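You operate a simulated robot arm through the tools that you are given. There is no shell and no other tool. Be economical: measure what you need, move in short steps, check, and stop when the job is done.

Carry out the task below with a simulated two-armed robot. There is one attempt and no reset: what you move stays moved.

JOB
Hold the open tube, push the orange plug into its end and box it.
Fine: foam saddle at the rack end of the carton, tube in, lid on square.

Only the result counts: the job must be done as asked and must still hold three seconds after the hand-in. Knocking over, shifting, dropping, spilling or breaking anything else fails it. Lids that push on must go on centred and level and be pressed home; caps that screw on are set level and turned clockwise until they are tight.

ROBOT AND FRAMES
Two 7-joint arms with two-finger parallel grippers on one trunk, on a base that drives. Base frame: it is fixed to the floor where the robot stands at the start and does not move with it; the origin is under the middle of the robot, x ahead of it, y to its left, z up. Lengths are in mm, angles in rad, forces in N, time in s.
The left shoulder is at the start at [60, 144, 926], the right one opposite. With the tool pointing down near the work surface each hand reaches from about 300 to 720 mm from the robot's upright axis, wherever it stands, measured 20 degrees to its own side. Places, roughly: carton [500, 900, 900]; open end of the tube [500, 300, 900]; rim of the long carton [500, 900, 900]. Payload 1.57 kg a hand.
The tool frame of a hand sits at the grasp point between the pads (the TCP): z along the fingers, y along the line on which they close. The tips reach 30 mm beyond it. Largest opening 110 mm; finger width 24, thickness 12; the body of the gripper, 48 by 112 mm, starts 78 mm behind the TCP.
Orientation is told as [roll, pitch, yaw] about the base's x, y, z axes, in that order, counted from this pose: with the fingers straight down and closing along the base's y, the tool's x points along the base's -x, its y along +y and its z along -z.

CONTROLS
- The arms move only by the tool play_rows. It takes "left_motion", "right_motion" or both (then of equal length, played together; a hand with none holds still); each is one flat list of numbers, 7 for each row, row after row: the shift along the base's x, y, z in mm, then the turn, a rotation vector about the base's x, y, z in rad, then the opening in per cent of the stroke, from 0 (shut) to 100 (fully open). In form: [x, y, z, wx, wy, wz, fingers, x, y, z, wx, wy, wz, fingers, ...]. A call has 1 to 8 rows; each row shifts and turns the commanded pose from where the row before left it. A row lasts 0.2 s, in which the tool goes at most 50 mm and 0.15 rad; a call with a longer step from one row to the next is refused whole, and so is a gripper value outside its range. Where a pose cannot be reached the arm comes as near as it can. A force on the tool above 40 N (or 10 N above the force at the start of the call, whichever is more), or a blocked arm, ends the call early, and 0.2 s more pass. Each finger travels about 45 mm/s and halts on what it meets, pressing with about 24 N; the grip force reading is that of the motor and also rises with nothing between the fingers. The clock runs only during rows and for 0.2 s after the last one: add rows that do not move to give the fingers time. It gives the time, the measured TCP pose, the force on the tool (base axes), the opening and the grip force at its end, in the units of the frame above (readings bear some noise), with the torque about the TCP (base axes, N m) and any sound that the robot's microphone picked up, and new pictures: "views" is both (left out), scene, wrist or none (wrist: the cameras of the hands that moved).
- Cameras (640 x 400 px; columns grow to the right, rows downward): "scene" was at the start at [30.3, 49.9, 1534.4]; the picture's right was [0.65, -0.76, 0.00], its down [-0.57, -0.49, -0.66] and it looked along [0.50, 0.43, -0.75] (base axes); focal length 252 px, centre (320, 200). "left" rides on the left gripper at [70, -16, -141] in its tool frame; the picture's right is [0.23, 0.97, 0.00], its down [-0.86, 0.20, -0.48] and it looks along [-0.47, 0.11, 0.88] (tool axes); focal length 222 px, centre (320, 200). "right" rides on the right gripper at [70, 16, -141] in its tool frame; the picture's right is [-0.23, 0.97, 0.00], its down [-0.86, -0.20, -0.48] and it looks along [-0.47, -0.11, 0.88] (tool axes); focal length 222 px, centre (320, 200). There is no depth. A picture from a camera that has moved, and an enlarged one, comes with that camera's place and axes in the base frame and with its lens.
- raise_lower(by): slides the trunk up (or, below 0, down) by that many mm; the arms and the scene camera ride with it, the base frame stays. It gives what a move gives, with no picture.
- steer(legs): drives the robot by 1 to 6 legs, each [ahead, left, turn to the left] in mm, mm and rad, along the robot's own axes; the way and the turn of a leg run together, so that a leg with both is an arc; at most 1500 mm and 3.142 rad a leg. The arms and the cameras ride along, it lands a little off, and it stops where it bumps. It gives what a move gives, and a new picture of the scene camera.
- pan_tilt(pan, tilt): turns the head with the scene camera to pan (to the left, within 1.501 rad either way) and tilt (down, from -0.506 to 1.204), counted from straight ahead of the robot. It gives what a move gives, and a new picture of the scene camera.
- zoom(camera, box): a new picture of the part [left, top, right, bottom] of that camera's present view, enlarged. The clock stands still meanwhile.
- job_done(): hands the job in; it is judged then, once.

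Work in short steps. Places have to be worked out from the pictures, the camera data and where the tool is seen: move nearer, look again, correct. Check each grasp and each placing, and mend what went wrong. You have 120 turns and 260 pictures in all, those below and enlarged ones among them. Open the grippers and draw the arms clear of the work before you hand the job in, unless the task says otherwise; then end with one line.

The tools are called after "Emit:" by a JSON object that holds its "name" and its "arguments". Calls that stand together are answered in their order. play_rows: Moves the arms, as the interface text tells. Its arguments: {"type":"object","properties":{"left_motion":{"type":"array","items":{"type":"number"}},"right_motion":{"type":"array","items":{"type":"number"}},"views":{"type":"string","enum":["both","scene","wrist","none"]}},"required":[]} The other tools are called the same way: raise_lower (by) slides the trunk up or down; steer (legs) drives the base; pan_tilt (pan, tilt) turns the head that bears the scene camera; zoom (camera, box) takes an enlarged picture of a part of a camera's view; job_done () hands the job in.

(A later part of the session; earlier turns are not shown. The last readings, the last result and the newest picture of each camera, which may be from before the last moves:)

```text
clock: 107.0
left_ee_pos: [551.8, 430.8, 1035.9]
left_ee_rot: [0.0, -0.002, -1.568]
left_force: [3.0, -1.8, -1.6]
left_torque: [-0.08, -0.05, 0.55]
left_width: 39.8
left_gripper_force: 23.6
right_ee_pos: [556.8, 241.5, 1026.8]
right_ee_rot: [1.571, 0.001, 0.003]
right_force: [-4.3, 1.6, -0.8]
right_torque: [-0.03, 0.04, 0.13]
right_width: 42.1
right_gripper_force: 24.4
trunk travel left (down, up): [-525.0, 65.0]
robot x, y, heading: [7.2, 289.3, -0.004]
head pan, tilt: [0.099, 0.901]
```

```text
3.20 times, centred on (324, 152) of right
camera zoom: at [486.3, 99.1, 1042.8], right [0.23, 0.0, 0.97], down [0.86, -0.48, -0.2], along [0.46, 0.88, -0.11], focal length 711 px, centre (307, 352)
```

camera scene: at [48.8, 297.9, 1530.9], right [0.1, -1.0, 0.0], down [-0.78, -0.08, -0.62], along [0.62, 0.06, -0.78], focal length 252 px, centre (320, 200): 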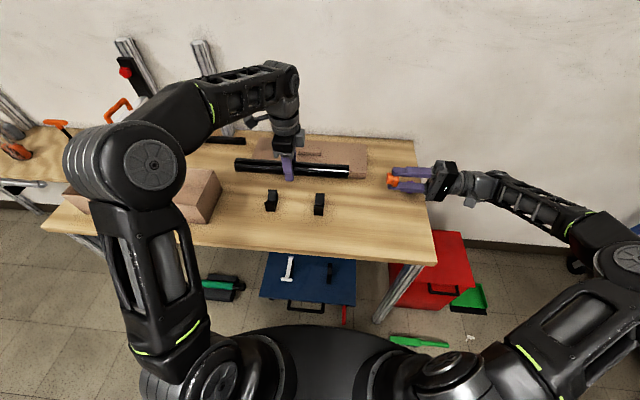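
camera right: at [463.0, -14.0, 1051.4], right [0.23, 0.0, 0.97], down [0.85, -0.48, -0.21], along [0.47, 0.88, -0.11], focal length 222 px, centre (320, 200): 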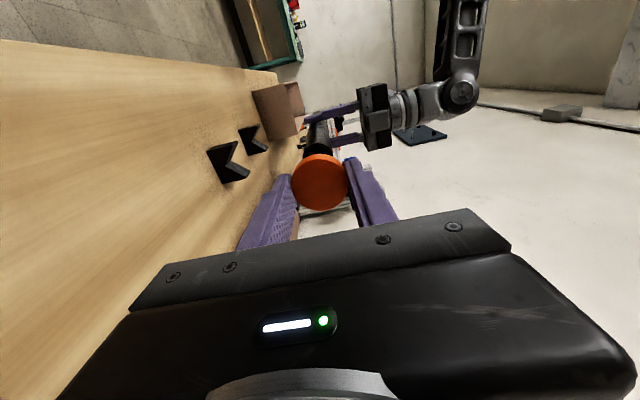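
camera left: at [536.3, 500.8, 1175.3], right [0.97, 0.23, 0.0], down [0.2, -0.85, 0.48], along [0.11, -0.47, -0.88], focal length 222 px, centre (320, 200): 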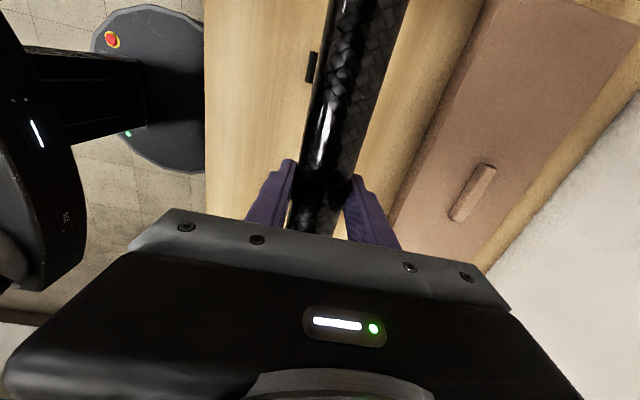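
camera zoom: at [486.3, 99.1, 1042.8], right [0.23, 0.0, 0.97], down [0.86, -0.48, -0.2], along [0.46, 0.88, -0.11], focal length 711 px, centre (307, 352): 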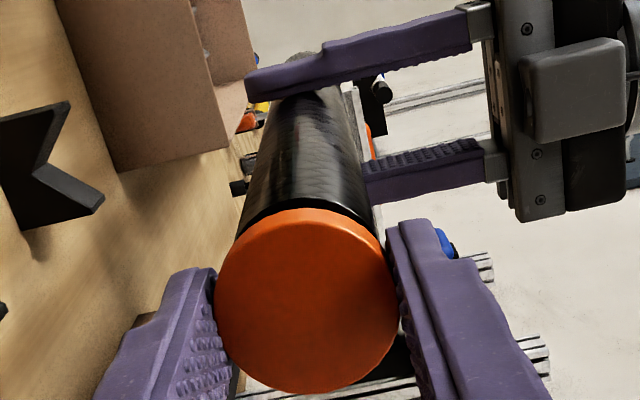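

It has entered; ≈5 mm of stub is left. I continue pushing gently.

Emit:
{"name": "play_rows", "arguments": {"right_motion": [-0.7, 2, 0, 0, 0, 0, 20, 0, 2, 0, 0, 0, 0, 20, 0, 1.5, 0, 0, 0, 0, 20, 0, 1.5, 0, 0, 0, 0, 20, 0, 0, 0, 0, 0, 0, 20], "views": "none"}}

Emit:
{"name": "zoom", "arguments": {"camera": "scene", "box": [330, 155, 410, 205]}}

```text
clock: 108.2
left_ee_pos: [551.9, 431.7, 1035.7]
left_ee_rot: [0.0, -0.001, -1.567]
left_force: [2.8, 1.1, -2.9]
left_torque: [0.17, 0.01, 0.47]
left_width: 39.8
left_gripper_force: 23.6
right_ee_pos: [555.9, 247.3, 1026.1]
right_ee_rot: [1.569, 0.001, 0.001]
right_force: [-2.2, -0.8, 0.3]
right_torque: [0.03, -0.04, 0.04]
right_width: 42.0
right_gripper_force: 24.0
trunk travel left (down, up): [-525.0, 65.0]
robot x, y, heading: [3.7, 288.3, 0.003]
head pan, tilt: [0.099, 0.901]
```

```text
8.00 times, centred on (370, 180) of scene
camera zoom: at [49.0, 297.8, 1530.9], right [0.1, -1.0, 0.0], down [-0.78, -0.08, -0.62], along [0.62, 0.06, -0.78], focal length 2018 px, centre (-80, 360)
```

zoom: 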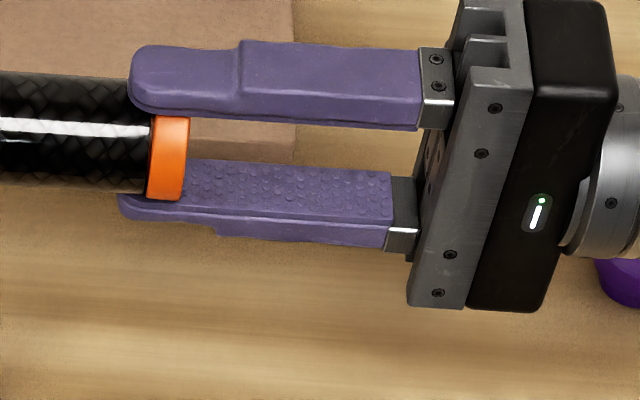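

The head is almost on the rim; a last push until the force rises.

Emit:
{"name": "play_rows", "arguments": {"right_motion": [0, 1.5, 0, 0, 0, 0, 20, 0, 1.5, 0, 0, 0, 0, 20, 0, 1.5, 0, 0, 0, 0, 20, 0, 0, 0, 0, 0, 0, 20], "views": "none"}}

Emit:
{"name": "zoom", "arguments": {"camera": "scene", "box": [330, 155, 410, 205]}}

```text
clock: 109.2
left_ee_pos: [551.6, 434.3, 1036.3]
left_ee_rot: [0.001, 0.003, -1.566]
left_force: [3.1, 17.1, -1.3]
left_torque: [0.09, -0.01, 0.44]
left_width: 39.4
left_gripper_force: 23.7
right_ee_pos: [556.1, 249.8, 1026.0]
right_ee_rot: [1.57, 0.001, -0.001]
right_force: [-2.5, -17.5, -0.2]
right_torque: [-0.03, -0.01, 0.07]
right_width: 42.4
right_gripper_force: 24.2
trunk travel left (down, up): [-525.0, 65.0]
robot x, y, heading: [1.8, 288.9, -0.006]
head pan, tilt: [0.099, 0.901]
```

```text
8.00 times, centred on (370, 180) of scene
camera zoom: at [49.0, 297.8, 1530.9], right [0.1, -1.0, 0.0], down [-0.78, -0.08, -0.62], along [0.62, 0.06, -0.78], focal length 2018 px, centre (-80, 360)
```

zoom: 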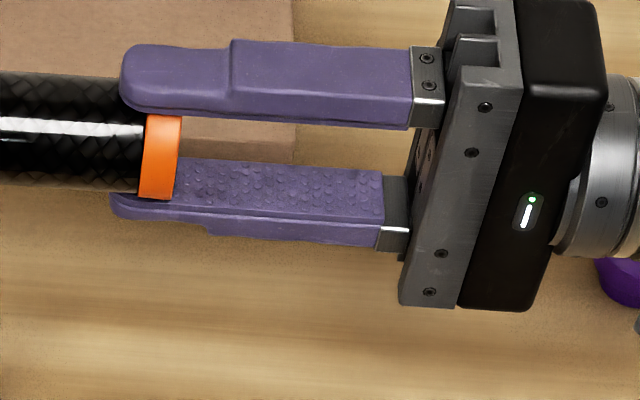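

The head sits flush on the rim. I release, retreat, close the fingers and press the head centre to make sure it's home.

Emit:
{"name": "play_rows", "arguments": {"right_motion": [0, 0, 0, 0, 0, 0, 55, 0, 0, 0, 0, 0, 0, 55, 0, -30, 0, 0, 0, 0, 55, 0, -35, 0, 0, 0, 0, 55, 0, 0, 0, 0, 0, 0, 0, 0, 0, 0, 0, 0, 0, 0, 0, 0, 0, 0, 0, 0, 0, 0, 0, 0, 0, 0, 0, 0], "views": "both"}}

Emit:
{"name": "zoom", "arguments": {"camera": "right", "box": [240, 60, 400, 200]}}

```text
clock: 111.0
left_ee_pos: [551.7, 431.7, 1035.1]
left_ee_rot: [0.001, 0.0, -1.566]
left_force: [-0.1, -0.1, -3.1]
left_torque: [0.07, 0.02, 0.0]
left_width: 39.5
left_gripper_force: 23.5
right_ee_pos: [555.4, 188.2, 1026.5]
right_ee_rot: [1.569, 0.003, 0.003]
right_force: [0.4, 0.0, -0.2]
right_torque: [-0.01, 0.01, 0.02]
right_width: 0.1
right_gripper_force: 15.5
trunk travel left (down, up): [-525.0, 65.0]
robot x, y, heading: [3.8, 291.3, -0.003]
head pan, tilt: [0.099, 0.901]
camera scene: at [49.0, 297.8, 1530.9], right [0.1, -1.0, 0.0], down [-0.78, -0.08, -0.62], along [0.62, 0.06, -0.78], focal length 252 px, centre (320, 200)
camera right: at [486.7, 46.7, 1042.2], right [0.23, 0.0, 0.97], down [0.86, -0.48, -0.2], along [0.46, 0.88, -0.11], focal length 222 px, centre (320, 200)
```

scene: 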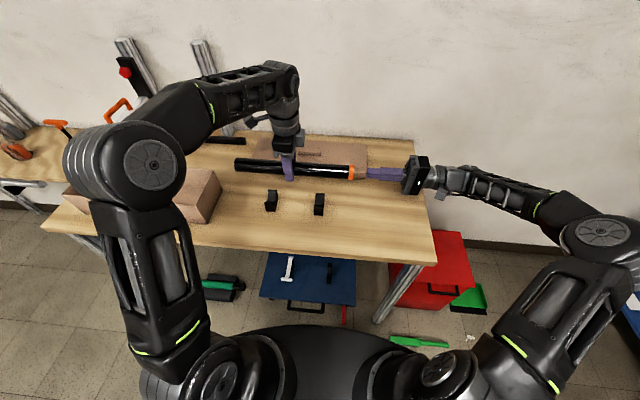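
right: 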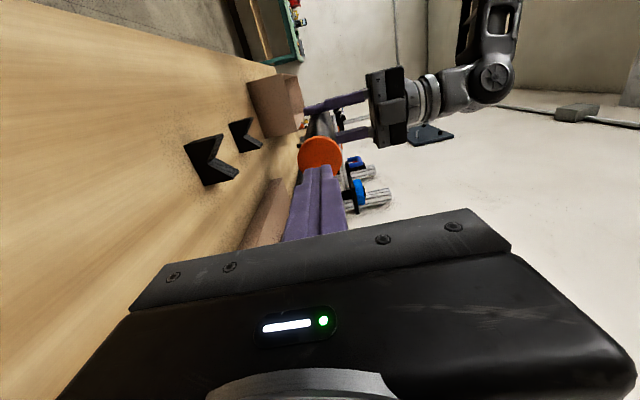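

```text
2.86 times, centred on (320, 130) of right
camera zoom: at [486.7, 46.7, 1042.2], right [0.23, 0.0, 0.97], down [0.86, -0.48, -0.2], along [0.46, 0.88, -0.11], focal length 635 px, centre (320, 400)
```

zoom: 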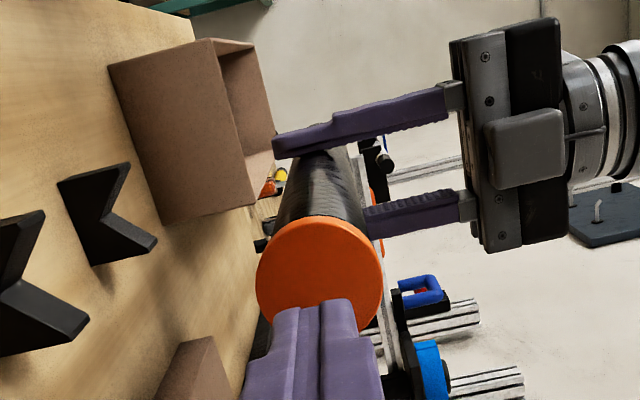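

The plug sits centred. I press with the closed fingertips.

Emit:
{"name": "play_rows", "arguments": {"right_motion": [0, 15, 0, 0, 0, 0, 0, 0, 14, 0, 0, 0, 0, 0, 0, 2, 0, 0, 0, 0, 0, 0, 2, 0, 0, 0, 0, 0, 0, 2, 0, 0, 0, 0, 0, 0, 2, 0, 0, 0, 0, 0, 0, 2, 0, 0, 0, 0, 0, 0, 0, 0, 0, 0, 0, 0], "views": "none"}}

```text
clock: 112.8
left_ee_pos: [551.3, 432.9, 1034.8]
left_ee_rot: [0.0, -0.001, -1.567]
left_force: [-0.7, 2.2, -1.3]
left_torque: [-0.09, 0.02, -0.07]
left_width: 39.6
left_gripper_force: 24.2
right_ee_pos: [554.6, 224.8, 1026.7]
right_ee_rot: [1.569, 0.001, -0.001]
right_force: [0.4, -2.7, -0.9]
right_torque: [-0.03, -0.01, -0.04]
right_width: 0.2
right_gripper_force: 21.5
trunk travel left (down, up): [-525.0, 65.0]
robot x, y, heading: [1.7, 291.9, -0.001]
head pan, tilt: [0.099, 0.901]
```

Contact just begins; I press further in small steps.

Emit:
{"name": "play_rows", "arguments": {"right_motion": [0, 2, 0, 0, 0, 0, 0, 0, 2, 0, 0, 0, 0, 0, 0, 2, 0, 0, 0, 0, 0, 0, 1, 0, 0, 0, 0, 0, 0, 0, 0, 0, 0, 0, 0], "views": "none"}}

Emit:
{"name": "zoom", "arguments": {"camera": "scene", "box": [330, 155, 410, 205]}}

```text
clock: 114.0
left_ee_pos: [552.9, 432.8, 1035.0]
left_ee_rot: [0.001, 0.003, -1.564]
left_force: [-0.6, 23.8, -1.3]
left_torque: [0.19, 0.01, -0.05]
left_width: 39.8
left_gripper_force: 24.0
right_ee_pos: [555.2, 230.9, 1027.4]
right_ee_rot: [1.57, 0.0, 0.001]
right_force: [-0.6, -23.8, -0.6]
right_torque: [0.01, 0.0, -0.05]
right_width: 0.0
right_gripper_force: 21.3
trunk travel left (down, up): [-525.0, 65.0]
robot x, y, heading: [4.7, 293.2, -0.002]
head pan, tilt: [0.099, 0.901]
```

```text
8.00 times, centred on (370, 180) of scene
camera zoom: at [49.0, 297.8, 1530.9], right [0.1, -1.0, 0.0], down [-0.78, -0.08, -0.62], along [0.62, 0.06, -0.78], focal length 2018 px, centre (-80, 360)
```

zoom: 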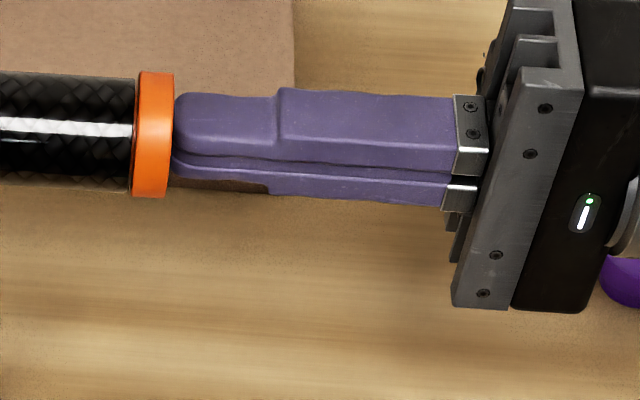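

Plug is home and flush. I retract the right hand, roll it back to vertical and pull it aside.

Emit:
{"name": "play_rows", "arguments": {"right_motion": [0, -30, 0, 0, 0, 0, 0, 0, -40, 0, 0, 0, 0, 0, -20, -30, 10, 0, 0, 0, 0, -20, 0, 10, -0.145, 0, 0, 0, -10, 0, 10, -0.145, 0, 0, 0, 0, 0, 10, -0.145, 0, 0, 0, 0, 0, 10, -0.145, 0, 0, 0, 0, 0, 0, -0.145, 0, 0, 0], "views": "none"}}

Emit:
{"name": "play_rows", "arguments": {"right_motion": [0, 0, 0, -0.141, 0, 0, 20, 0, 0, 0, -0.141, 0, 0, 20, 0, 0, 0, -0.141, 0, 0, 20, 0, 0, 0, -0.141, 0, 0, 20, 0, 0, 0, -0.141, 0, 0, 20, 0, 0, 0, -0.141, 0, 0, 20, -40, 0, 0, 0, 0, 0, 20, -30, 0, 0, 0, 0, 0, 20], "left_motion": [-20, 0, 15, 0, 0, 0, 20, -20, 0, 15, 0, 0, 0, 20, -20, 0, 15, 0, 0, 0, 20, -20, 0, 0, 0, 0, 0, 20, -20, 0, 0, 0, 0, 0, 20, 0, 0, 0, 0, 0, 0, 20, 0, 0, 0, 0, 0, 0, 20, 0, 0, 0, 0, 0, 0, 20], "views": "scene"}}

```text
clock: 115.8
left_ee_pos: [551.7, 432.3, 1034.9]
left_ee_rot: [0.001, 0.002, -1.568]
left_force: [0.9, 0.6, -2.3]
left_torque: [0.01, -0.02, 0.04]
left_width: 39.7
left_gripper_force: 24.1
right_ee_pos: [505.3, 133.6, 1077.0]
right_ee_rot: [0.844, 0.002, 0.002]
right_force: [-0.2, -0.4, -1.1]
right_torque: [-0.04, 0.01, -0.01]
right_width: 0.0
right_gripper_force: 21.4
trunk travel left (down, up): [-525.0, 65.0]
robot x, y, heading: [-0.2, 289.0, -0.001]
head pan, tilt: [0.099, 0.901]
```

```text
clock: 117.6
left_ee_pos: [453.5, 431.5, 1079.3]
left_ee_rot: [0.0, -0.001, -1.567]
left_force: [0.5, 1.3, -1.9]
left_torque: [0.06, 0.01, 0.01]
left_width: 39.7
left_gripper_force: 24.1
right_ee_pos: [434.4, 131.6, 1077.4]
right_ee_rot: [-0.002, 0.002, -0.001]
right_force: [0.2, 0.4, 0.0]
right_torque: [-0.02, -0.01, 0.0]
right_width: 21.8
right_gripper_force: 0.1
trunk travel left (down, up): [-525.0, 65.0]
robot x, y, heading: [2.9, 294.4, -0.002]
head pan, tilt: [0.099, 0.901]
camera scene: at [48.8, 298.0, 1530.9], right [0.1, -1.0, 0.0], down [-0.78, -0.08, -0.62], along [0.62, 0.06, -0.78], focal length 252 px, centre (320, 200)
```

scene: 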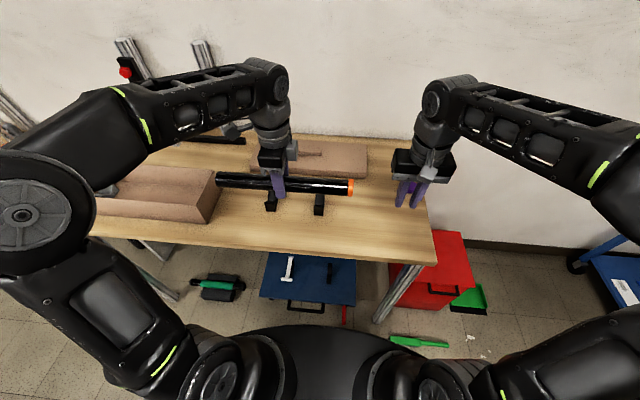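

Tube is clear above everything. I drive left ≈505 mm so the tube is over the carton.

Emit:
{"name": "steer", "arguments": {"legs": [[0, 505, 0]]}}

Emit:
{"name": "pan_tilt", "arguments": {"pan": 0.3, "tilt": 0.9}}

```text
clock: 120.6
left_ee_pos: [456.3, 934.2, 1077.9]
left_ee_rot: [-0.002, 0.002, -1.576]
left_force: [-0.1, 0.0, -1.8]
left_torque: [0.0, 0.01, -0.02]
left_width: 39.7
left_gripper_force: 24.1
right_ee_pos: [434.5, 634.6, 1076.9]
right_ee_rot: [-0.003, 0.002, -0.009]
right_force: [-0.5, 0.2, 0.0]
right_torque: [-0.04, 0.01, -0.01]
right_width: 21.9
right_gripper_force: 0.0
trunk travel left (down, up): [-525.0, 65.0]
robot x, y, heading: [4.8, 797.7, -0.008]
head pan, tilt: [0.099, 0.901]
camera scene: at [51.5, 803.3, 1530.9], right [0.09, -1.0, 0.0], down [-0.78, -0.07, -0.62], along [0.62, 0.06, -0.78], focal length 252 px, centre (320, 200)
```

scene: 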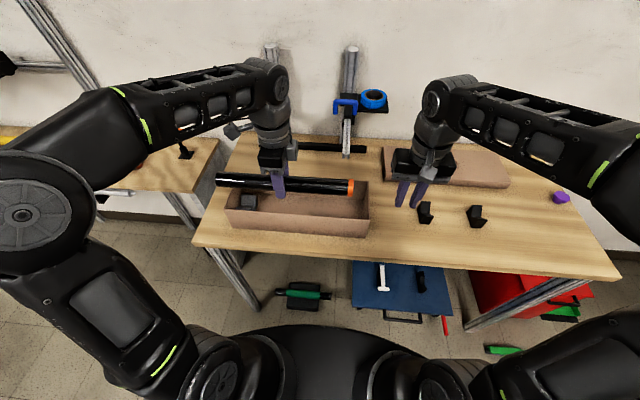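

```text
clock: 121.3
left_ee_pos: [457.2, 932.5, 1079.7]
left_ee_rot: [0.0, -0.002, -1.575]
left_force: [-0.4, 0.5, -0.9]
left_torque: [0.0, 0.03, -0.03]
left_width: 39.5
left_gripper_force: 24.0
right_ee_pos: [435.1, 633.6, 1075.9]
right_ee_rot: [-0.002, 0.003, -0.008]
right_force: [-0.5, -0.9, 0.6]
right_torque: [-0.02, 0.01, 0.0]
right_width: 22.1
right_gripper_force: 0.0
trunk travel left (down, up): [-525.0, 65.0]
robot x, y, heading: [5.0, 794.3, -0.008]
head pan, tilt: [0.3, 0.901]
camera scene: at [48.6, 817.3, 1530.9], right [0.29, -0.96, 0.0], down [-0.75, -0.22, -0.62], along [0.59, 0.18, -0.78], focal length 252 px, centre (320, 200)
```

scene: 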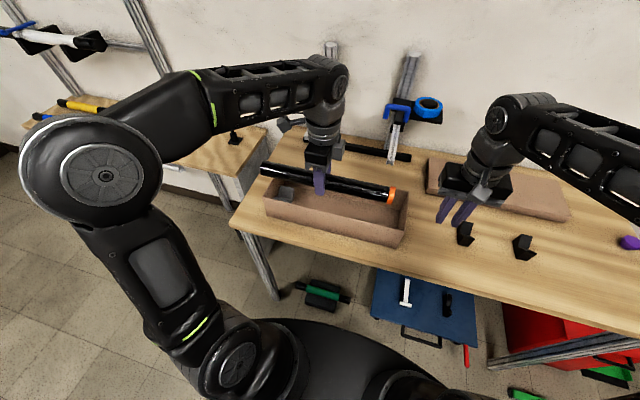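

I move the tube over the carton's centreline (x≈527), tilt the +y end up by 0.07 rad for the saddle and lower to above the rim.

Emit:
{"name": "play_rows", "arguments": {"left_motion": [35, 2, 0, 0, 0, 0.003, 20, 35, 2, 0, 0, 0, 0.003, 20, 0, 0, -30, 0.07, 0, 0, 20, 0, 0, -30, 0, 0, 0, 20, 0, 0, 0, 0, 0, 0, 20], "views": "both"}}

Emit:
{"name": "zoom", "arguments": {"camera": "scene", "box": [220, 140, 460, 260]}}

```text
clock: 122.5
left_ee_pos: [527.8, 937.2, 1018.3]
left_ee_rot: [0.0, 0.07, -1.569]
left_force: [-0.3, 0.0, -2.6]
left_torque: [0.02, 0.0, 0.01]
left_width: 39.5
left_gripper_force: 24.0
right_ee_pos: [435.6, 633.8, 1076.8]
right_ee_rot: [-0.001, 0.001, -0.008]
right_force: [0.0, 0.4, 0.0]
right_torque: [0.0, -0.02, 0.0]
right_width: 21.9
right_gripper_force: 0.1
trunk travel left (down, up): [-525.0, 65.0]
robot x, y, heading: [8.1, 794.4, -0.011]
head pan, tilt: [0.3, 0.901]
camera scene: at [48.3, 817.2, 1530.9], right [0.29, -0.96, 0.0], down [-0.75, -0.23, -0.62], along [0.59, 0.18, -0.78], focal length 252 px, centre (320, 200)
camera left: at [511.0, 995.3, 1163.3], right [0.97, 0.23, 0.02], down [0.2, -0.89, 0.42], along [0.11, -0.4, -0.91], focal length 222 px, centre (320, 200)
```

scene: 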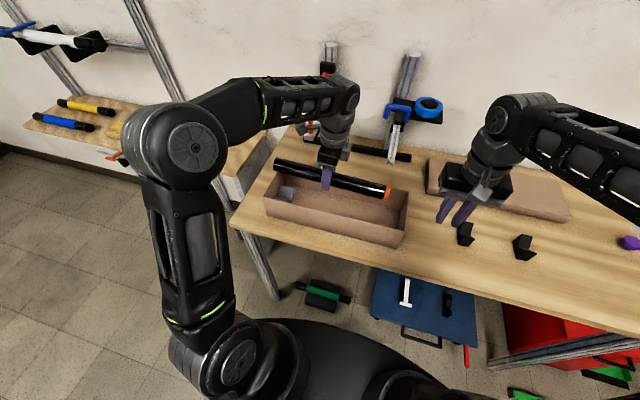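
left: 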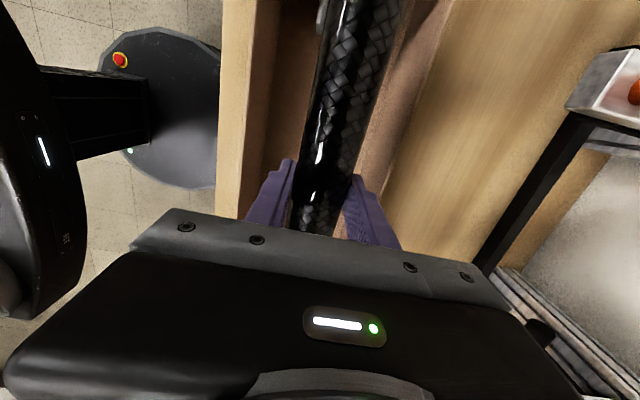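

```text
2.67 times, centred on (340, 200) of scene
camera zoom: at [48.3, 817.2, 1530.9], right [0.29, -0.96, 0.0], down [-0.75, -0.23, -0.62], along [0.59, 0.18, -0.78], focal length 672 px, centre (267, 200)
```

zoom: 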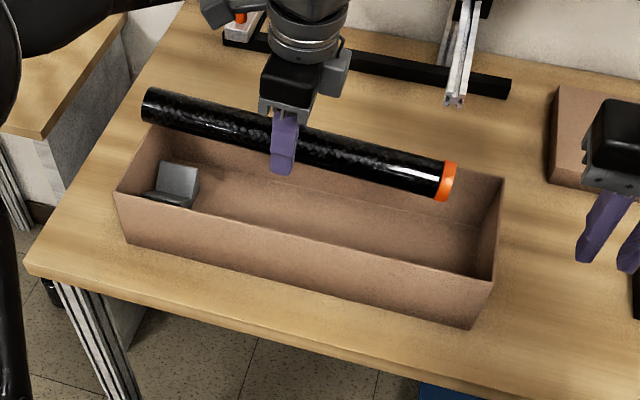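

Tube end at y≈1095, over the saddle. I shift +4 mm and lower to near contact.

Emit:
{"name": "play_rows", "arguments": {"left_motion": [0, 4, -40, 0, 0, 0, 20, 0, 0, -40, 0, 0, 0, 20, 0, 0, -30, 0, 0, 0, 20, 0, 0, -5, 0, 0, 0, 20, 0, 0, 0, 0, 0, 0, 20], "views": "both"}}

Emit:
{"name": "zoom", "arguments": {"camera": "scene", "box": [220, 140, 460, 260]}}

```text
clock: 123.7
left_ee_pos: [526.5, 942.4, 905.7]
left_ee_rot: [-0.001, 0.069, -1.569]
left_force: [0.9, -0.4, -1.9]
left_torque: [0.03, 0.01, -0.02]
left_width: 39.6
left_gripper_force: 23.6
right_ee_pos: [436.7, 633.9, 1075.9]
right_ee_rot: [0.0, 0.001, -0.009]
right_force: [0.9, -0.4, -0.6]
right_torque: [0.0, -0.01, 0.0]
right_width: 22.0
right_gripper_force: 0.1
trunk travel left (down, up): [-525.0, 65.0]
robot x, y, heading: [3.3, 792.4, -0.007]
head pan, tilt: [0.3, 0.901]
camera scene: at [48.7, 817.4, 1530.9], right [0.29, -0.96, 0.0], down [-0.75, -0.23, -0.62], along [0.59, 0.18, -0.78], focal length 252 px, centre (320, 200)
camera left: at [510.6, 1000.2, 1051.2], right [0.97, 0.23, 0.02], down [0.2, -0.89, 0.42], along [0.11, -0.4, -0.91], focal length 222 px, centre (320, 200)
```

scene: 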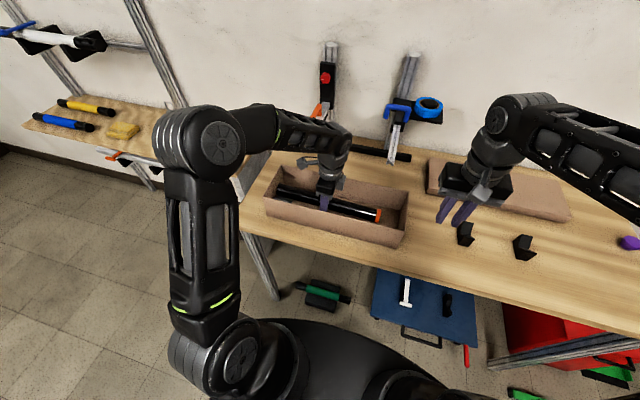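
left: 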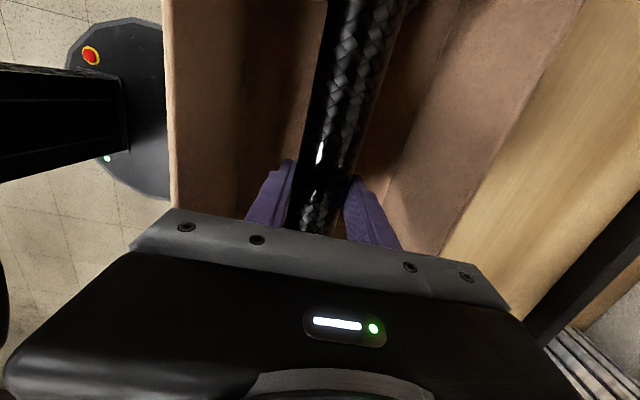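

```text
2.67 times, centred on (340, 200) of scene
camera zoom: at [48.7, 817.4, 1530.9], right [0.29, -0.96, 0.0], down [-0.75, -0.23, -0.62], along [0.59, 0.18, -0.78], focal length 672 px, centre (267, 200)
```

zoom: 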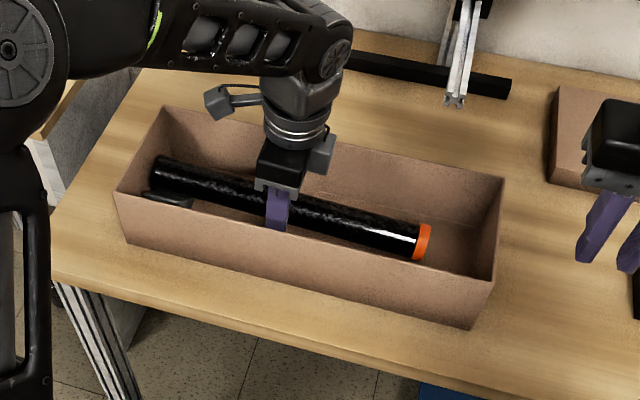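

Good alignment. I lower in small steps, watching the force.

Emit:
{"name": "play_rows", "arguments": {"left_motion": [0, 0, -4, 0, 0, 0, 20, 0, 0, -4, 0, 0, 0, 20, 0, 0, -3, 0, 0, 0, 20, 0, 0, 0, 0, 0, 0, 20], "views": "none"}}

```text
clock: 124.7
left_ee_pos: [527.3, 941.1, 896.8]
left_ee_rot: [0.004, 0.069, -1.569]
left_force: [0.4, 1.4, 12.4]
left_torque: [0.63, 0.02, 0.04]
left_width: 39.6
left_gripper_force: 24.3
right_ee_pos: [435.6, 632.6, 1077.0]
right_ee_rot: [-0.001, -0.001, -0.009]
right_force: [-0.9, 0.1, 1.0]
right_torque: [0.04, 0.0, 0.02]
right_width: 21.9
right_gripper_force: 0.1
trunk travel left (down, up): [-525.0, 65.0]
robot x, y, heading: [6.3, 801.2, -0.008]
head pan, tilt: [0.3, 0.901]
```

Both ends bear. I release and lift out.

Emit:
{"name": "play_rows", "arguments": {"left_motion": [0, 0, 1, 0, 0, 0, 60, 0, 0, 0, 0, 0, 0, 60, 0, 0, 0, 0, 0, 0, 60, 0, 0, 30, 0, 0, 0, 60, 0, 0, 40, 0, 0, 0, 60, 0, 0, 45, 0, 0, 0, 60, -30, 0, 40, 0, 0, 0, 60, -30, 0, 20, -0.07, 0, 0, 60], "views": "both"}}

Emit:
{"name": "zoom", "arguments": {"camera": "scene", "box": [220, 140, 460, 260]}}

```text
clock: 126.5
left_ee_pos: [465.9, 940.4, 1072.5]
left_ee_rot: [0.0, -0.001, -1.568]
left_force: [-0.5, -1.1, 0.2]
left_torque: [0.04, -0.02, -0.01]
left_width: 65.7
left_gripper_force: 0.0
right_ee_pos: [435.3, 633.0, 1077.8]
right_ee_rot: [-0.003, 0.0, -0.009]
right_force: [0.1, 0.6, 0.0]
right_torque: [-0.01, -0.04, 0.02]
right_width: 22.1
right_gripper_force: 0.0
trunk travel left (down, up): [-525.0, 65.0]
robot x, y, heading: [5.3, 796.9, -0.009]
head pan, tilt: [0.3, 0.901]
camera scene: at [47.6, 817.8, 1530.9], right [0.29, -0.96, 0.0], down [-0.75, -0.23, -0.62], along [0.6, 0.18, -0.78], focal length 252 px, centre (320, 200)
camera left: at [450.1, 1009.7, 1212.3], right [0.97, 0.23, 0.0], down [0.2, -0.85, 0.48], along [0.11, -0.47, -0.88], focal length 222 px, centre (320, 200)
```

scene: 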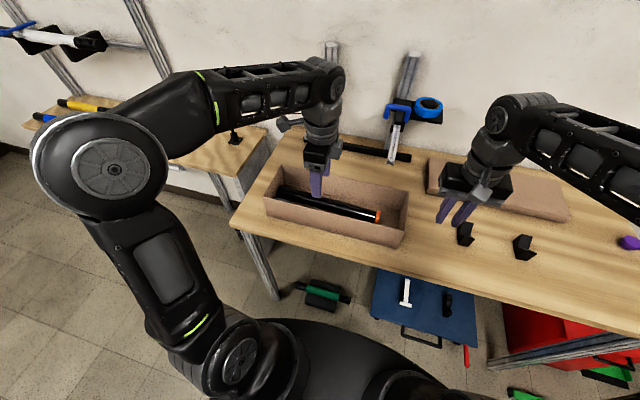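
left: 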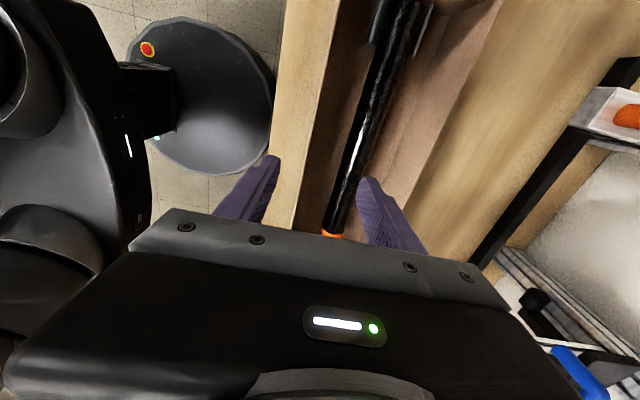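

```text
2.67 times, centred on (340, 200) of scene
camera zoom: at [47.6, 817.8, 1530.9], right [0.29, -0.96, 0.0], down [-0.75, -0.23, -0.62], along [0.6, 0.18, -0.78], focal length 672 px, centre (267, 200)
```

zoom: 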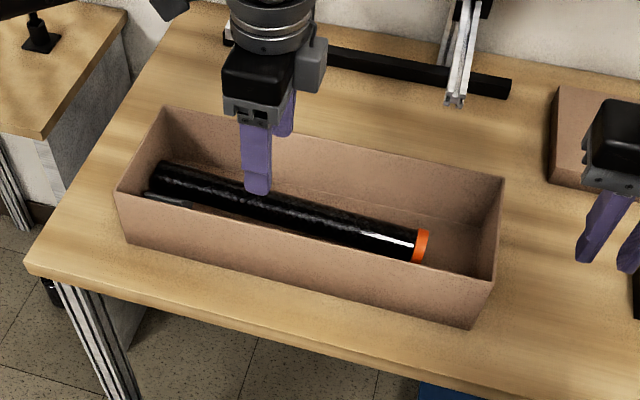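

Tube with plug lies on the saddle. I pull the left arm out to its side and drive to the lid.

Emit:
{"name": "play_rows", "arguments": {"left_motion": [-20, 35, 10, 0, 0, 0.14, 60, -20, 35, 10, 0, 0, 0.14, 60, -20, 35, 10, 0, 0, 0.14, 60, -20, 35, 0, 0, 0, 0.14, 60, -20, 35, 0, 0, 0, 0.14, 60, 0, 35, 0, 0, 0, 0.14, 60, 0, 35, 0, 0, 0, 0.14, 60], "views": "none"}}

Emit:
{"name": "steer", "arguments": {"legs": [[0, -310, 0]]}}

Emit:
{"name": "pan_tilt", "arguments": {"pan": 0.1, "tilt": 0.75}}

Emit:
{"name": "zoom", "arguments": {"camera": "scene", "box": [200, 110, 440, 260]}}

```text
clock: 128.1
left_ee_pos: [367.7, 1188.2, 1100.3]
left_ee_rot: [-0.001, -0.001, -0.586]
left_force: [0.4, 0.4, -0.4]
left_torque: [-0.04, -0.04, 0.0]
left_width: 66.0
left_gripper_force: 0.0
right_ee_pos: [435.5, 633.2, 1076.6]
right_ee_rot: [-0.003, 0.002, -0.008]
right_force: [-0.5, 0.4, -0.9]
right_torque: [-0.01, 0.02, 0.03]
right_width: 21.9
right_gripper_force: 0.1
trunk travel left (down, up): [-525.0, 65.0]
robot x, y, heading: [3.6, 795.5, -0.008]
head pan, tilt: [0.3, 0.901]
```

```text
clock: 130.2
left_ee_pos: [365.1, 880.7, 1101.6]
left_ee_rot: [0.0, 0.001, -0.589]
left_force: [0.4, -0.4, 0.6]
left_torque: [0.03, 0.02, -0.02]
left_width: 66.1
left_gripper_force: 0.0
right_ee_pos: [433.1, 328.0, 1076.5]
right_ee_rot: [0.0, 0.001, -0.008]
right_force: [-0.8, 0.1, -0.1]
right_torque: [0.03, 0.0, 0.01]
right_width: 21.9
right_gripper_force: 0.1
trunk travel left (down, up): [-525.0, 65.0]
robot x, y, heading: [3.5, 490.1, -0.005]
head pan, tilt: [0.3, 0.901]
camera scene: at [46.0, 510.0, 1530.9], right [0.29, -0.96, 0.0], down [-0.75, -0.23, -0.62], along [0.59, 0.18, -0.78], focal length 252 px, centre (320, 200)
```

scene: 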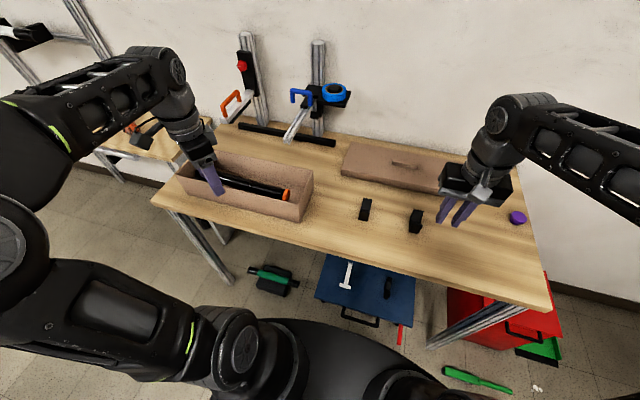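

```text
clock: 130.9
left_ee_pos: [365.5, 882.2, 1100.8]
left_ee_rot: [0.0, 0.0, -0.586]
left_force: [0.0, -0.4, 0.1]
left_torque: [0.04, -0.01, 0.01]
left_width: 65.9
left_gripper_force: 0.1
right_ee_pos: [432.4, 328.0, 1075.8]
right_ee_rot: [-0.002, 0.0, -0.007]
right_force: [0.8, -0.7, -0.2]
right_torque: [-0.01, 0.01, -0.02]
right_width: 22.0
right_gripper_force: 0.0
trunk travel left (down, up): [-525.0, 65.0]
robot x, y, heading: [0.3, 491.0, -0.006]
head pan, tilt: [0.099, 0.75]
camera scene: at [56.2, 497.1, 1542.8], right [0.09, -1.0, 0.0], down [-0.68, -0.06, -0.73], along [0.73, 0.07, -0.68], focal length 252 px, centre (320, 200)
```

scene: 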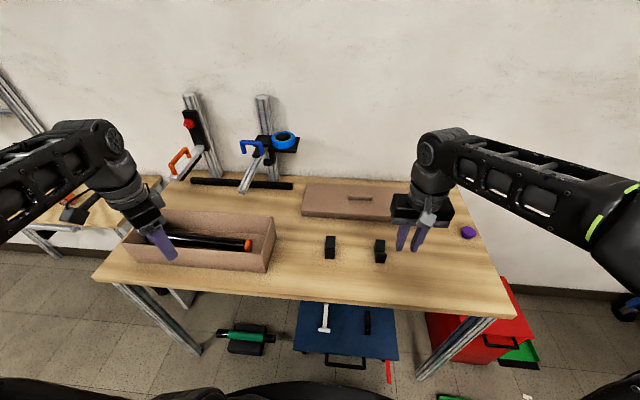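

```text
2.67 times, centred on (320, 185) of scene
camera zoom: at [56.2, 497.1, 1542.8], right [0.09, -1.0, 0.0], down [-0.68, -0.06, -0.73], along [0.73, 0.07, -0.68], focal length 672 px, centre (320, 240)
```

zoom: 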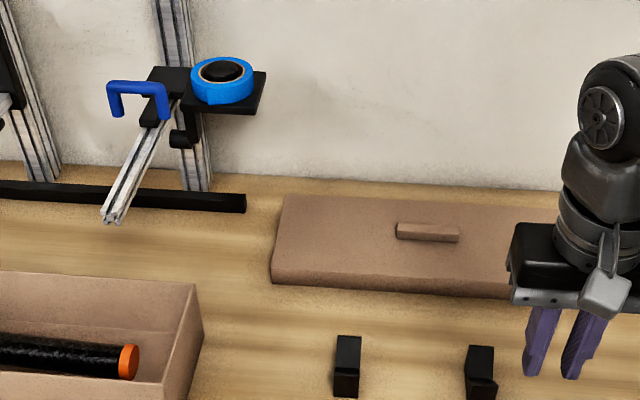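

The lid lies at about x 702–865, y 194–622, top z≈876, handle centre ≈ (789, 408), 90 mm long along y. An extrusion arm overhangs at (589+, 778, 1054), to be avoided later. I pitch the right hand and approach the handle, to grip its ends along y.

Emit:
{"name": "play_rows", "arguments": {"right_motion": [35, 12, 0, 0, -0.13, 0.001, 100, 35, 12, 0, 0, -0.13, 0.001, 100, 35, 12, 0, 0, -0.13, 0.001, 100, 35, 12, 0, 0, -0.13, 0.001, 100, 35, 12, 0, 0, -0.13, 0.001, 100, 35, 12, 0, 0, -0.13, 0.002, 100, 30, 8, -10, 0, 0, 0, 100, 20, 0, -20, 0, 0, 0, 100], "views": "wrist"}}

Emit:
{"name": "zoom", "arguments": {"camera": "right", "box": [140, 20, 500, 220]}}

```text
clock: 132.7
left_ee_pos: [366.1, 881.9, 1101.7]
left_ee_rot: [0.0, -0.001, -0.589]
left_force: [0.3, -0.6, 0.2]
left_torque: [0.03, 0.05, 0.01]
left_width: 66.2
left_gripper_force: 0.0
right_ee_pos: [694.0, 407.8, 1045.3]
right_ee_rot: [0.001, -0.779, -0.001]
right_force: [0.4, 0.7, 0.2]
right_torque: [-0.01, 0.01, -0.01]
right_width: 109.8
right_gripper_force: 0.0
trunk travel left (down, up): [-525.0, 65.0]
robot x, y, heading: [5.2, 489.4, -0.008]
head pan, tilt: [0.099, 0.75]
camera right: at [545.3, 423.6, 1097.4], right [0.16, 0.97, 0.16], down [0.27, -0.2, 0.94], along [0.95, -0.11, -0.3], focal length 222 px, centre (320, 200)
```

right: 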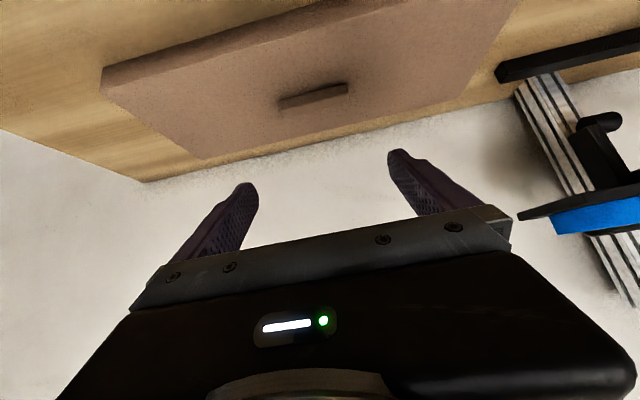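

```text
1.78 times, centred on (320, 120) of right
camera zoom: at [545.3, 423.6, 1097.4], right [0.16, 0.97, 0.16], down [0.27, -0.2, 0.94], along [0.95, -0.11, -0.3], focal length 395 px, centre (320, 342)
```

zoom: 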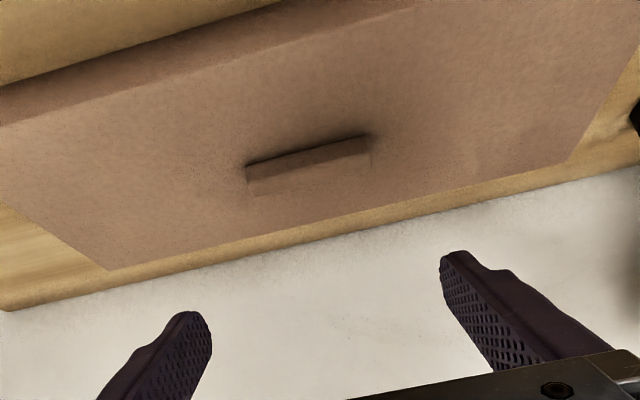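

Handle: y 364–454, front face x≈782, top z≈892. I go in to (773,409,910) and close.

Emit:
{"name": "play_rows", "arguments": {"right_motion": [14, 0.5, -34, 0, 0, 0, 100, 15, 0.5, -33, 0, 0, 0, 100, 15, 0, -33, 0, 0, 0, 100, 18, 0, -18, 0, 0, 0, 100, 17, 0, -17, 0, 0, 0, 100, 0, 0, 0, 0, 0, 0, 100], "views": "both"}}

Emit:
{"name": "zoom", "arguments": {"camera": "right", "box": [220, 100, 420, 225]}}

```text
clock: 134.1
left_ee_pos: [363.9, 881.5, 1101.4]
left_ee_rot: [0.001, 0.0, -0.589]
left_force: [-0.3, -0.3, -0.2]
left_torque: [0.0, -0.06, 0.0]
left_width: 65.8
left_gripper_force: 0.2
right_ee_pos: [773.7, 410.1, 912.7]
right_ee_rot: [0.002, -0.78, -0.001]
right_force: [2.7, -1.0, 6.1]
right_torque: [-0.21, -0.13, 0.22]
right_width: 109.7
right_gripper_force: 0.2
trunk travel left (down, up): [-525.0, 65.0]
robot x, y, heading: [-1.0, 489.1, -0.013]
head pan, tilt: [0.099, 0.75]
camera scene: at [55.8, 497.0, 1542.9], right [0.09, -1.0, 0.0], down [-0.68, -0.06, -0.73], along [0.73, 0.07, -0.68], focal length 252 px, centre (320, 200)
camera right: at [625.5, 425.6, 964.6], right [0.16, 0.97, 0.16], down [0.27, -0.2, 0.94], along [0.95, -0.11, -0.29], focal length 222 px, centre (320, 200)
```

scene: 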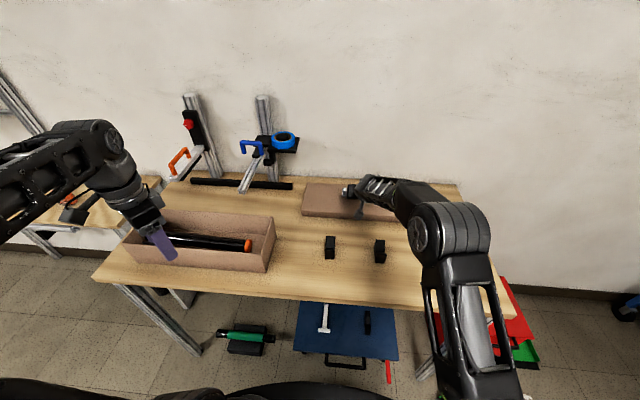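
right: 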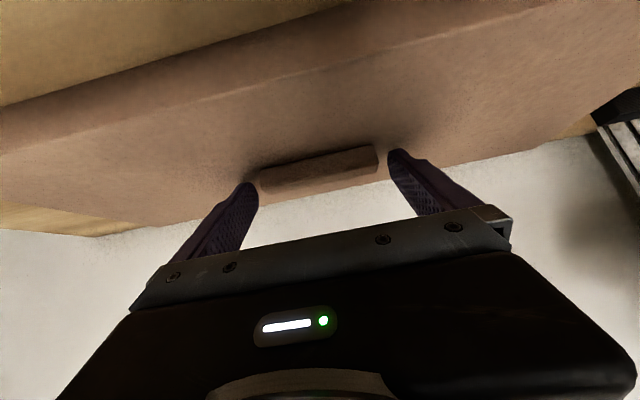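

```text
3.20 times, centred on (320, 162) of right
camera zoom: at [625.5, 425.6, 964.6], right [0.16, 0.97, 0.16], down [0.27, -0.2, 0.94], along [0.95, -0.11, -0.29], focal length 711 px, centre (320, 320)
```

zoom: 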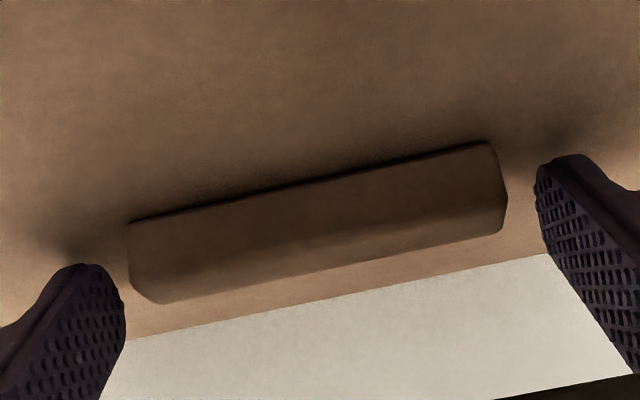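

A light touch on the lid's top; I raise 2 mm and close on the handle.

Emit:
{"name": "play_rows", "arguments": {"right_motion": [0, -1, 3.5, 0, 0, 0, 100, 0, 0, 0, 0, 0, 0, 60, 0, 0, 0, 0, 0, 0, 60, 0, 0, 0, 0, 0, 0, 60], "views": "wrist"}}

```text
clock: 135.1
left_ee_pos: [363.9, 882.8, 1099.9]
left_ee_rot: [0.0, 0.001, -0.59]
left_force: [-0.2, 0.1, 0.0]
left_torque: [0.01, 0.02, 0.02]
left_width: 66.0
left_gripper_force: 0.1
right_ee_pos: [773.0, 408.9, 915.0]
right_ee_rot: [0.002, -0.779, 0.0]
right_force: [0.4, 1.0, -0.1]
right_torque: [0.02, 0.01, 0.0]
right_width: 89.2
right_gripper_force: 23.8
trunk travel left (down, up): [-525.0, 65.0]
robot x, y, heading: [3.1, 488.9, -0.009]
head pan, tilt: [0.099, 0.75]
camera right: at [624.2, 424.5, 966.6], right [0.16, 0.97, 0.16], down [0.27, -0.2, 0.94], along [0.95, -0.11, -0.3], focal length 222 px, centre (320, 200)
```

right: 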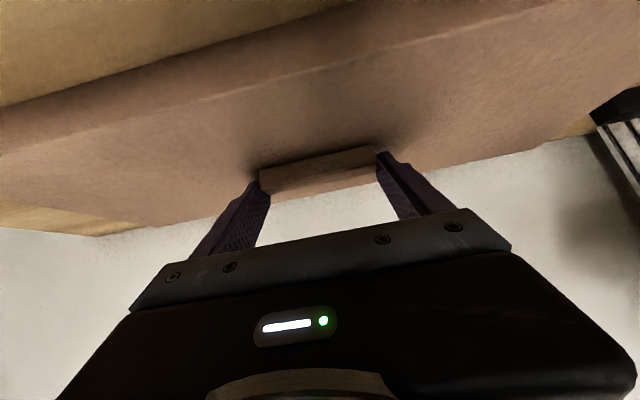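

Gripped (89.2). I lift 60 mm and check that the lid hangs level.

Emit:
{"name": "play_rows", "arguments": {"right_motion": [0, 0, 15, 0, 0, 0, 60, 0, 0, 20, 0, 0, 0, 60, 0, 0, 25, 0, 0, 0, 60, 0, 0, 0, 0, 0, 0, 60], "views": "both"}}

Emit:
{"name": "zoom", "arguments": {"camera": "scene", "box": [260, 140, 480, 260]}}

```text
clock: 136.1
left_ee_pos: [364.8, 882.8, 1100.2]
left_ee_rot: [0.001, 0.0, -0.588]
left_force: [-0.7, 1.1, -0.6]
left_torque: [0.02, -0.01, -0.01]
left_width: 66.2
left_gripper_force: 0.1
right_ee_pos: [773.7, 407.8, 974.2]
right_ee_rot: [0.002, -0.778, 0.0]
right_force: [-0.1, 0.2, 0.1]
right_torque: [-0.02, -0.02, -0.02]
right_width: 89.4
right_gripper_force: 24.3
trunk travel left (down, up): [-525.0, 65.0]
robot x, y, heading: [2.4, 491.5, -0.007]
head pan, tilt: [0.099, 0.75]
camera scene: at [56.6, 497.1, 1542.8], right [0.09, -1.0, 0.0], down [-0.68, -0.06, -0.73], along [0.73, 0.07, -0.68], focal length 252 px, centre (320, 200)
camera right: at [625.0, 423.6, 1025.1], right [0.16, 0.97, 0.16], down [0.27, -0.2, 0.94], along [0.95, -0.11, -0.3], focal length 222 px, centre (320, 200)
```

scene: 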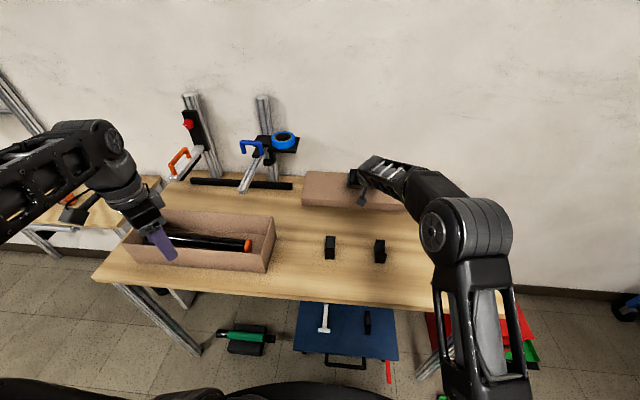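
right: 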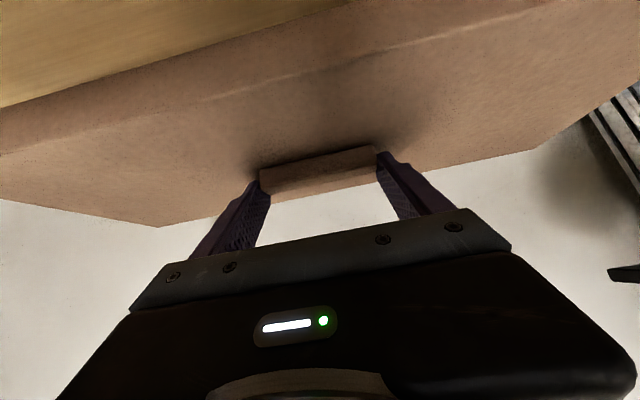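

```text
2.91 times, centred on (370, 200) of scene
camera zoom: at [56.6, 497.1, 1542.8], right [0.09, -1.0, 0.0], down [-0.68, -0.06, -0.73], along [0.73, 0.07, -0.68], focal length 734 px, centre (174, 200)
```

zoom: 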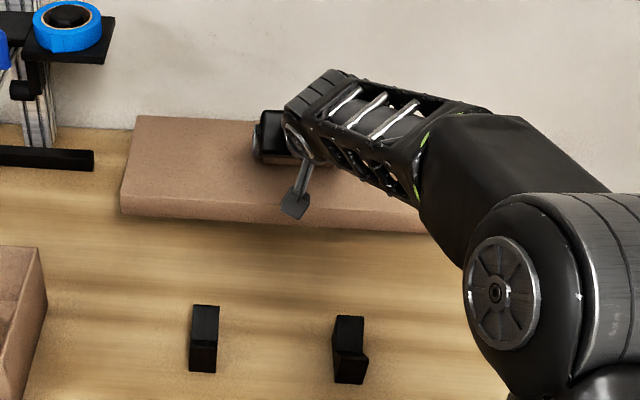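

Lid lifted. I raise it and retract toward the robot, then back the base off a little.

Emit:
{"name": "play_rows", "arguments": {"right_motion": [-10, 0, 30, 0, 0, 0, 60, -40, 0, 28, 0, 0, 0, 60, -45, 0, 0, 0, 0, 0, 60, -45, 0, 0, 0, 0, 0, 60, -45, 0, 0, 0, 0, 0, 60, -45, 0, 0, 0, 0, 0, 60, 0, 0, 0, 0, 0, 0, 60], "views": "none"}}

Emit:
{"name": "steer", "arguments": {"legs": [[-80, 0, 0]]}}

Emit:
{"name": "steer", "arguments": {"legs": [[0, 500, 0]]}}

```text
clock: 137.7
left_ee_pos: [365.2, 882.6, 1100.5]
left_ee_rot: [-0.001, -0.001, -0.589]
left_force: [0.5, 0.1, 0.5]
left_torque: [-0.01, -0.01, 0.01]
left_width: 65.9
left_gripper_force: 0.0
right_ee_pos: [540.6, 409.3, 1032.1]
right_ee_rot: [0.002, -0.779, -0.002]
right_force: [0.3, 0.0, -1.1]
right_torque: [-0.01, 0.01, 0.04]
right_width: 89.4
right_gripper_force: 23.6
trunk travel left (down, up): [-525.0, 65.0]
robot x, y, heading: [3.4, 488.0, -0.005]
head pan, tilt: [0.099, 0.75]
```

```text
clock: 138.8
left_ee_pos: [282.9, 882.2, 1101.9]
left_ee_rot: [0.0, 0.0, -0.587]
left_force: [0.0, 0.3, 0.5]
left_torque: [-0.01, -0.02, -0.01]
left_width: 65.7
left_gripper_force: 0.1
right_ee_pos: [458.2, 410.6, 1033.4]
right_ee_rot: [0.001, -0.78, -0.001]
right_force: [-0.4, 0.0, -0.9]
right_torque: [-0.01, -0.01, 0.01]
right_width: 89.1
right_gripper_force: 23.9
trunk travel left (down, up): [-525.0, 65.0]
robot x, y, heading: [-79.8, 491.3, -0.011]
head pan, tilt: [0.099, 0.75]
camera scene: at [-26.9, 497.6, 1542.9], right [0.09, -1.0, 0.0], down [-0.68, -0.06, -0.73], along [0.73, 0.07, -0.68], focal length 252 px, centre (320, 200)
```

scene: 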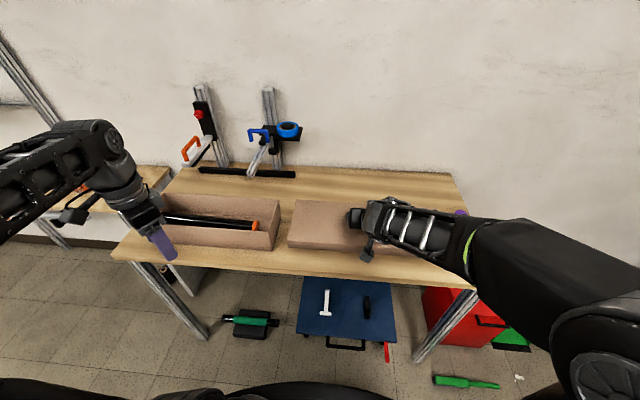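

```text
clock: 141.7
left_ee_pos: [293.4, 1383.3, 1100.1]
left_ee_rot: [-0.001, -0.001, -0.6]
left_force: [-0.3, -0.7, -0.3]
left_torque: [-0.06, 0.03, 0.05]
left_width: 66.0
left_gripper_force: 0.0
right_ee_pos: [464.8, 908.9, 1031.0]
right_ee_rot: [-0.001, -0.779, -0.011]
right_force: [-0.5, 0.1, -0.7]
right_torque: [-0.04, 0.0, 0.0]
right_width: 89.2
right_gripper_force: 23.7
trunk travel left (down, up): [-525.0, 65.0]
robot x, y, heading: [-75.4, 994.9, -0.014]
head pan, tilt: [0.099, 0.75]
camera scene: at [-18.4, 1002.2, 1542.8], right [0.08, -1.0, 0.0], down [-0.68, -0.06, -0.73], along [0.73, 0.06, -0.68], focal length 252 px, centre (320, 200)
```

scene: 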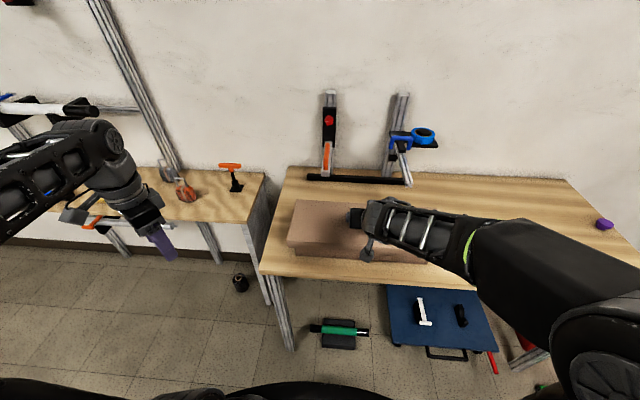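

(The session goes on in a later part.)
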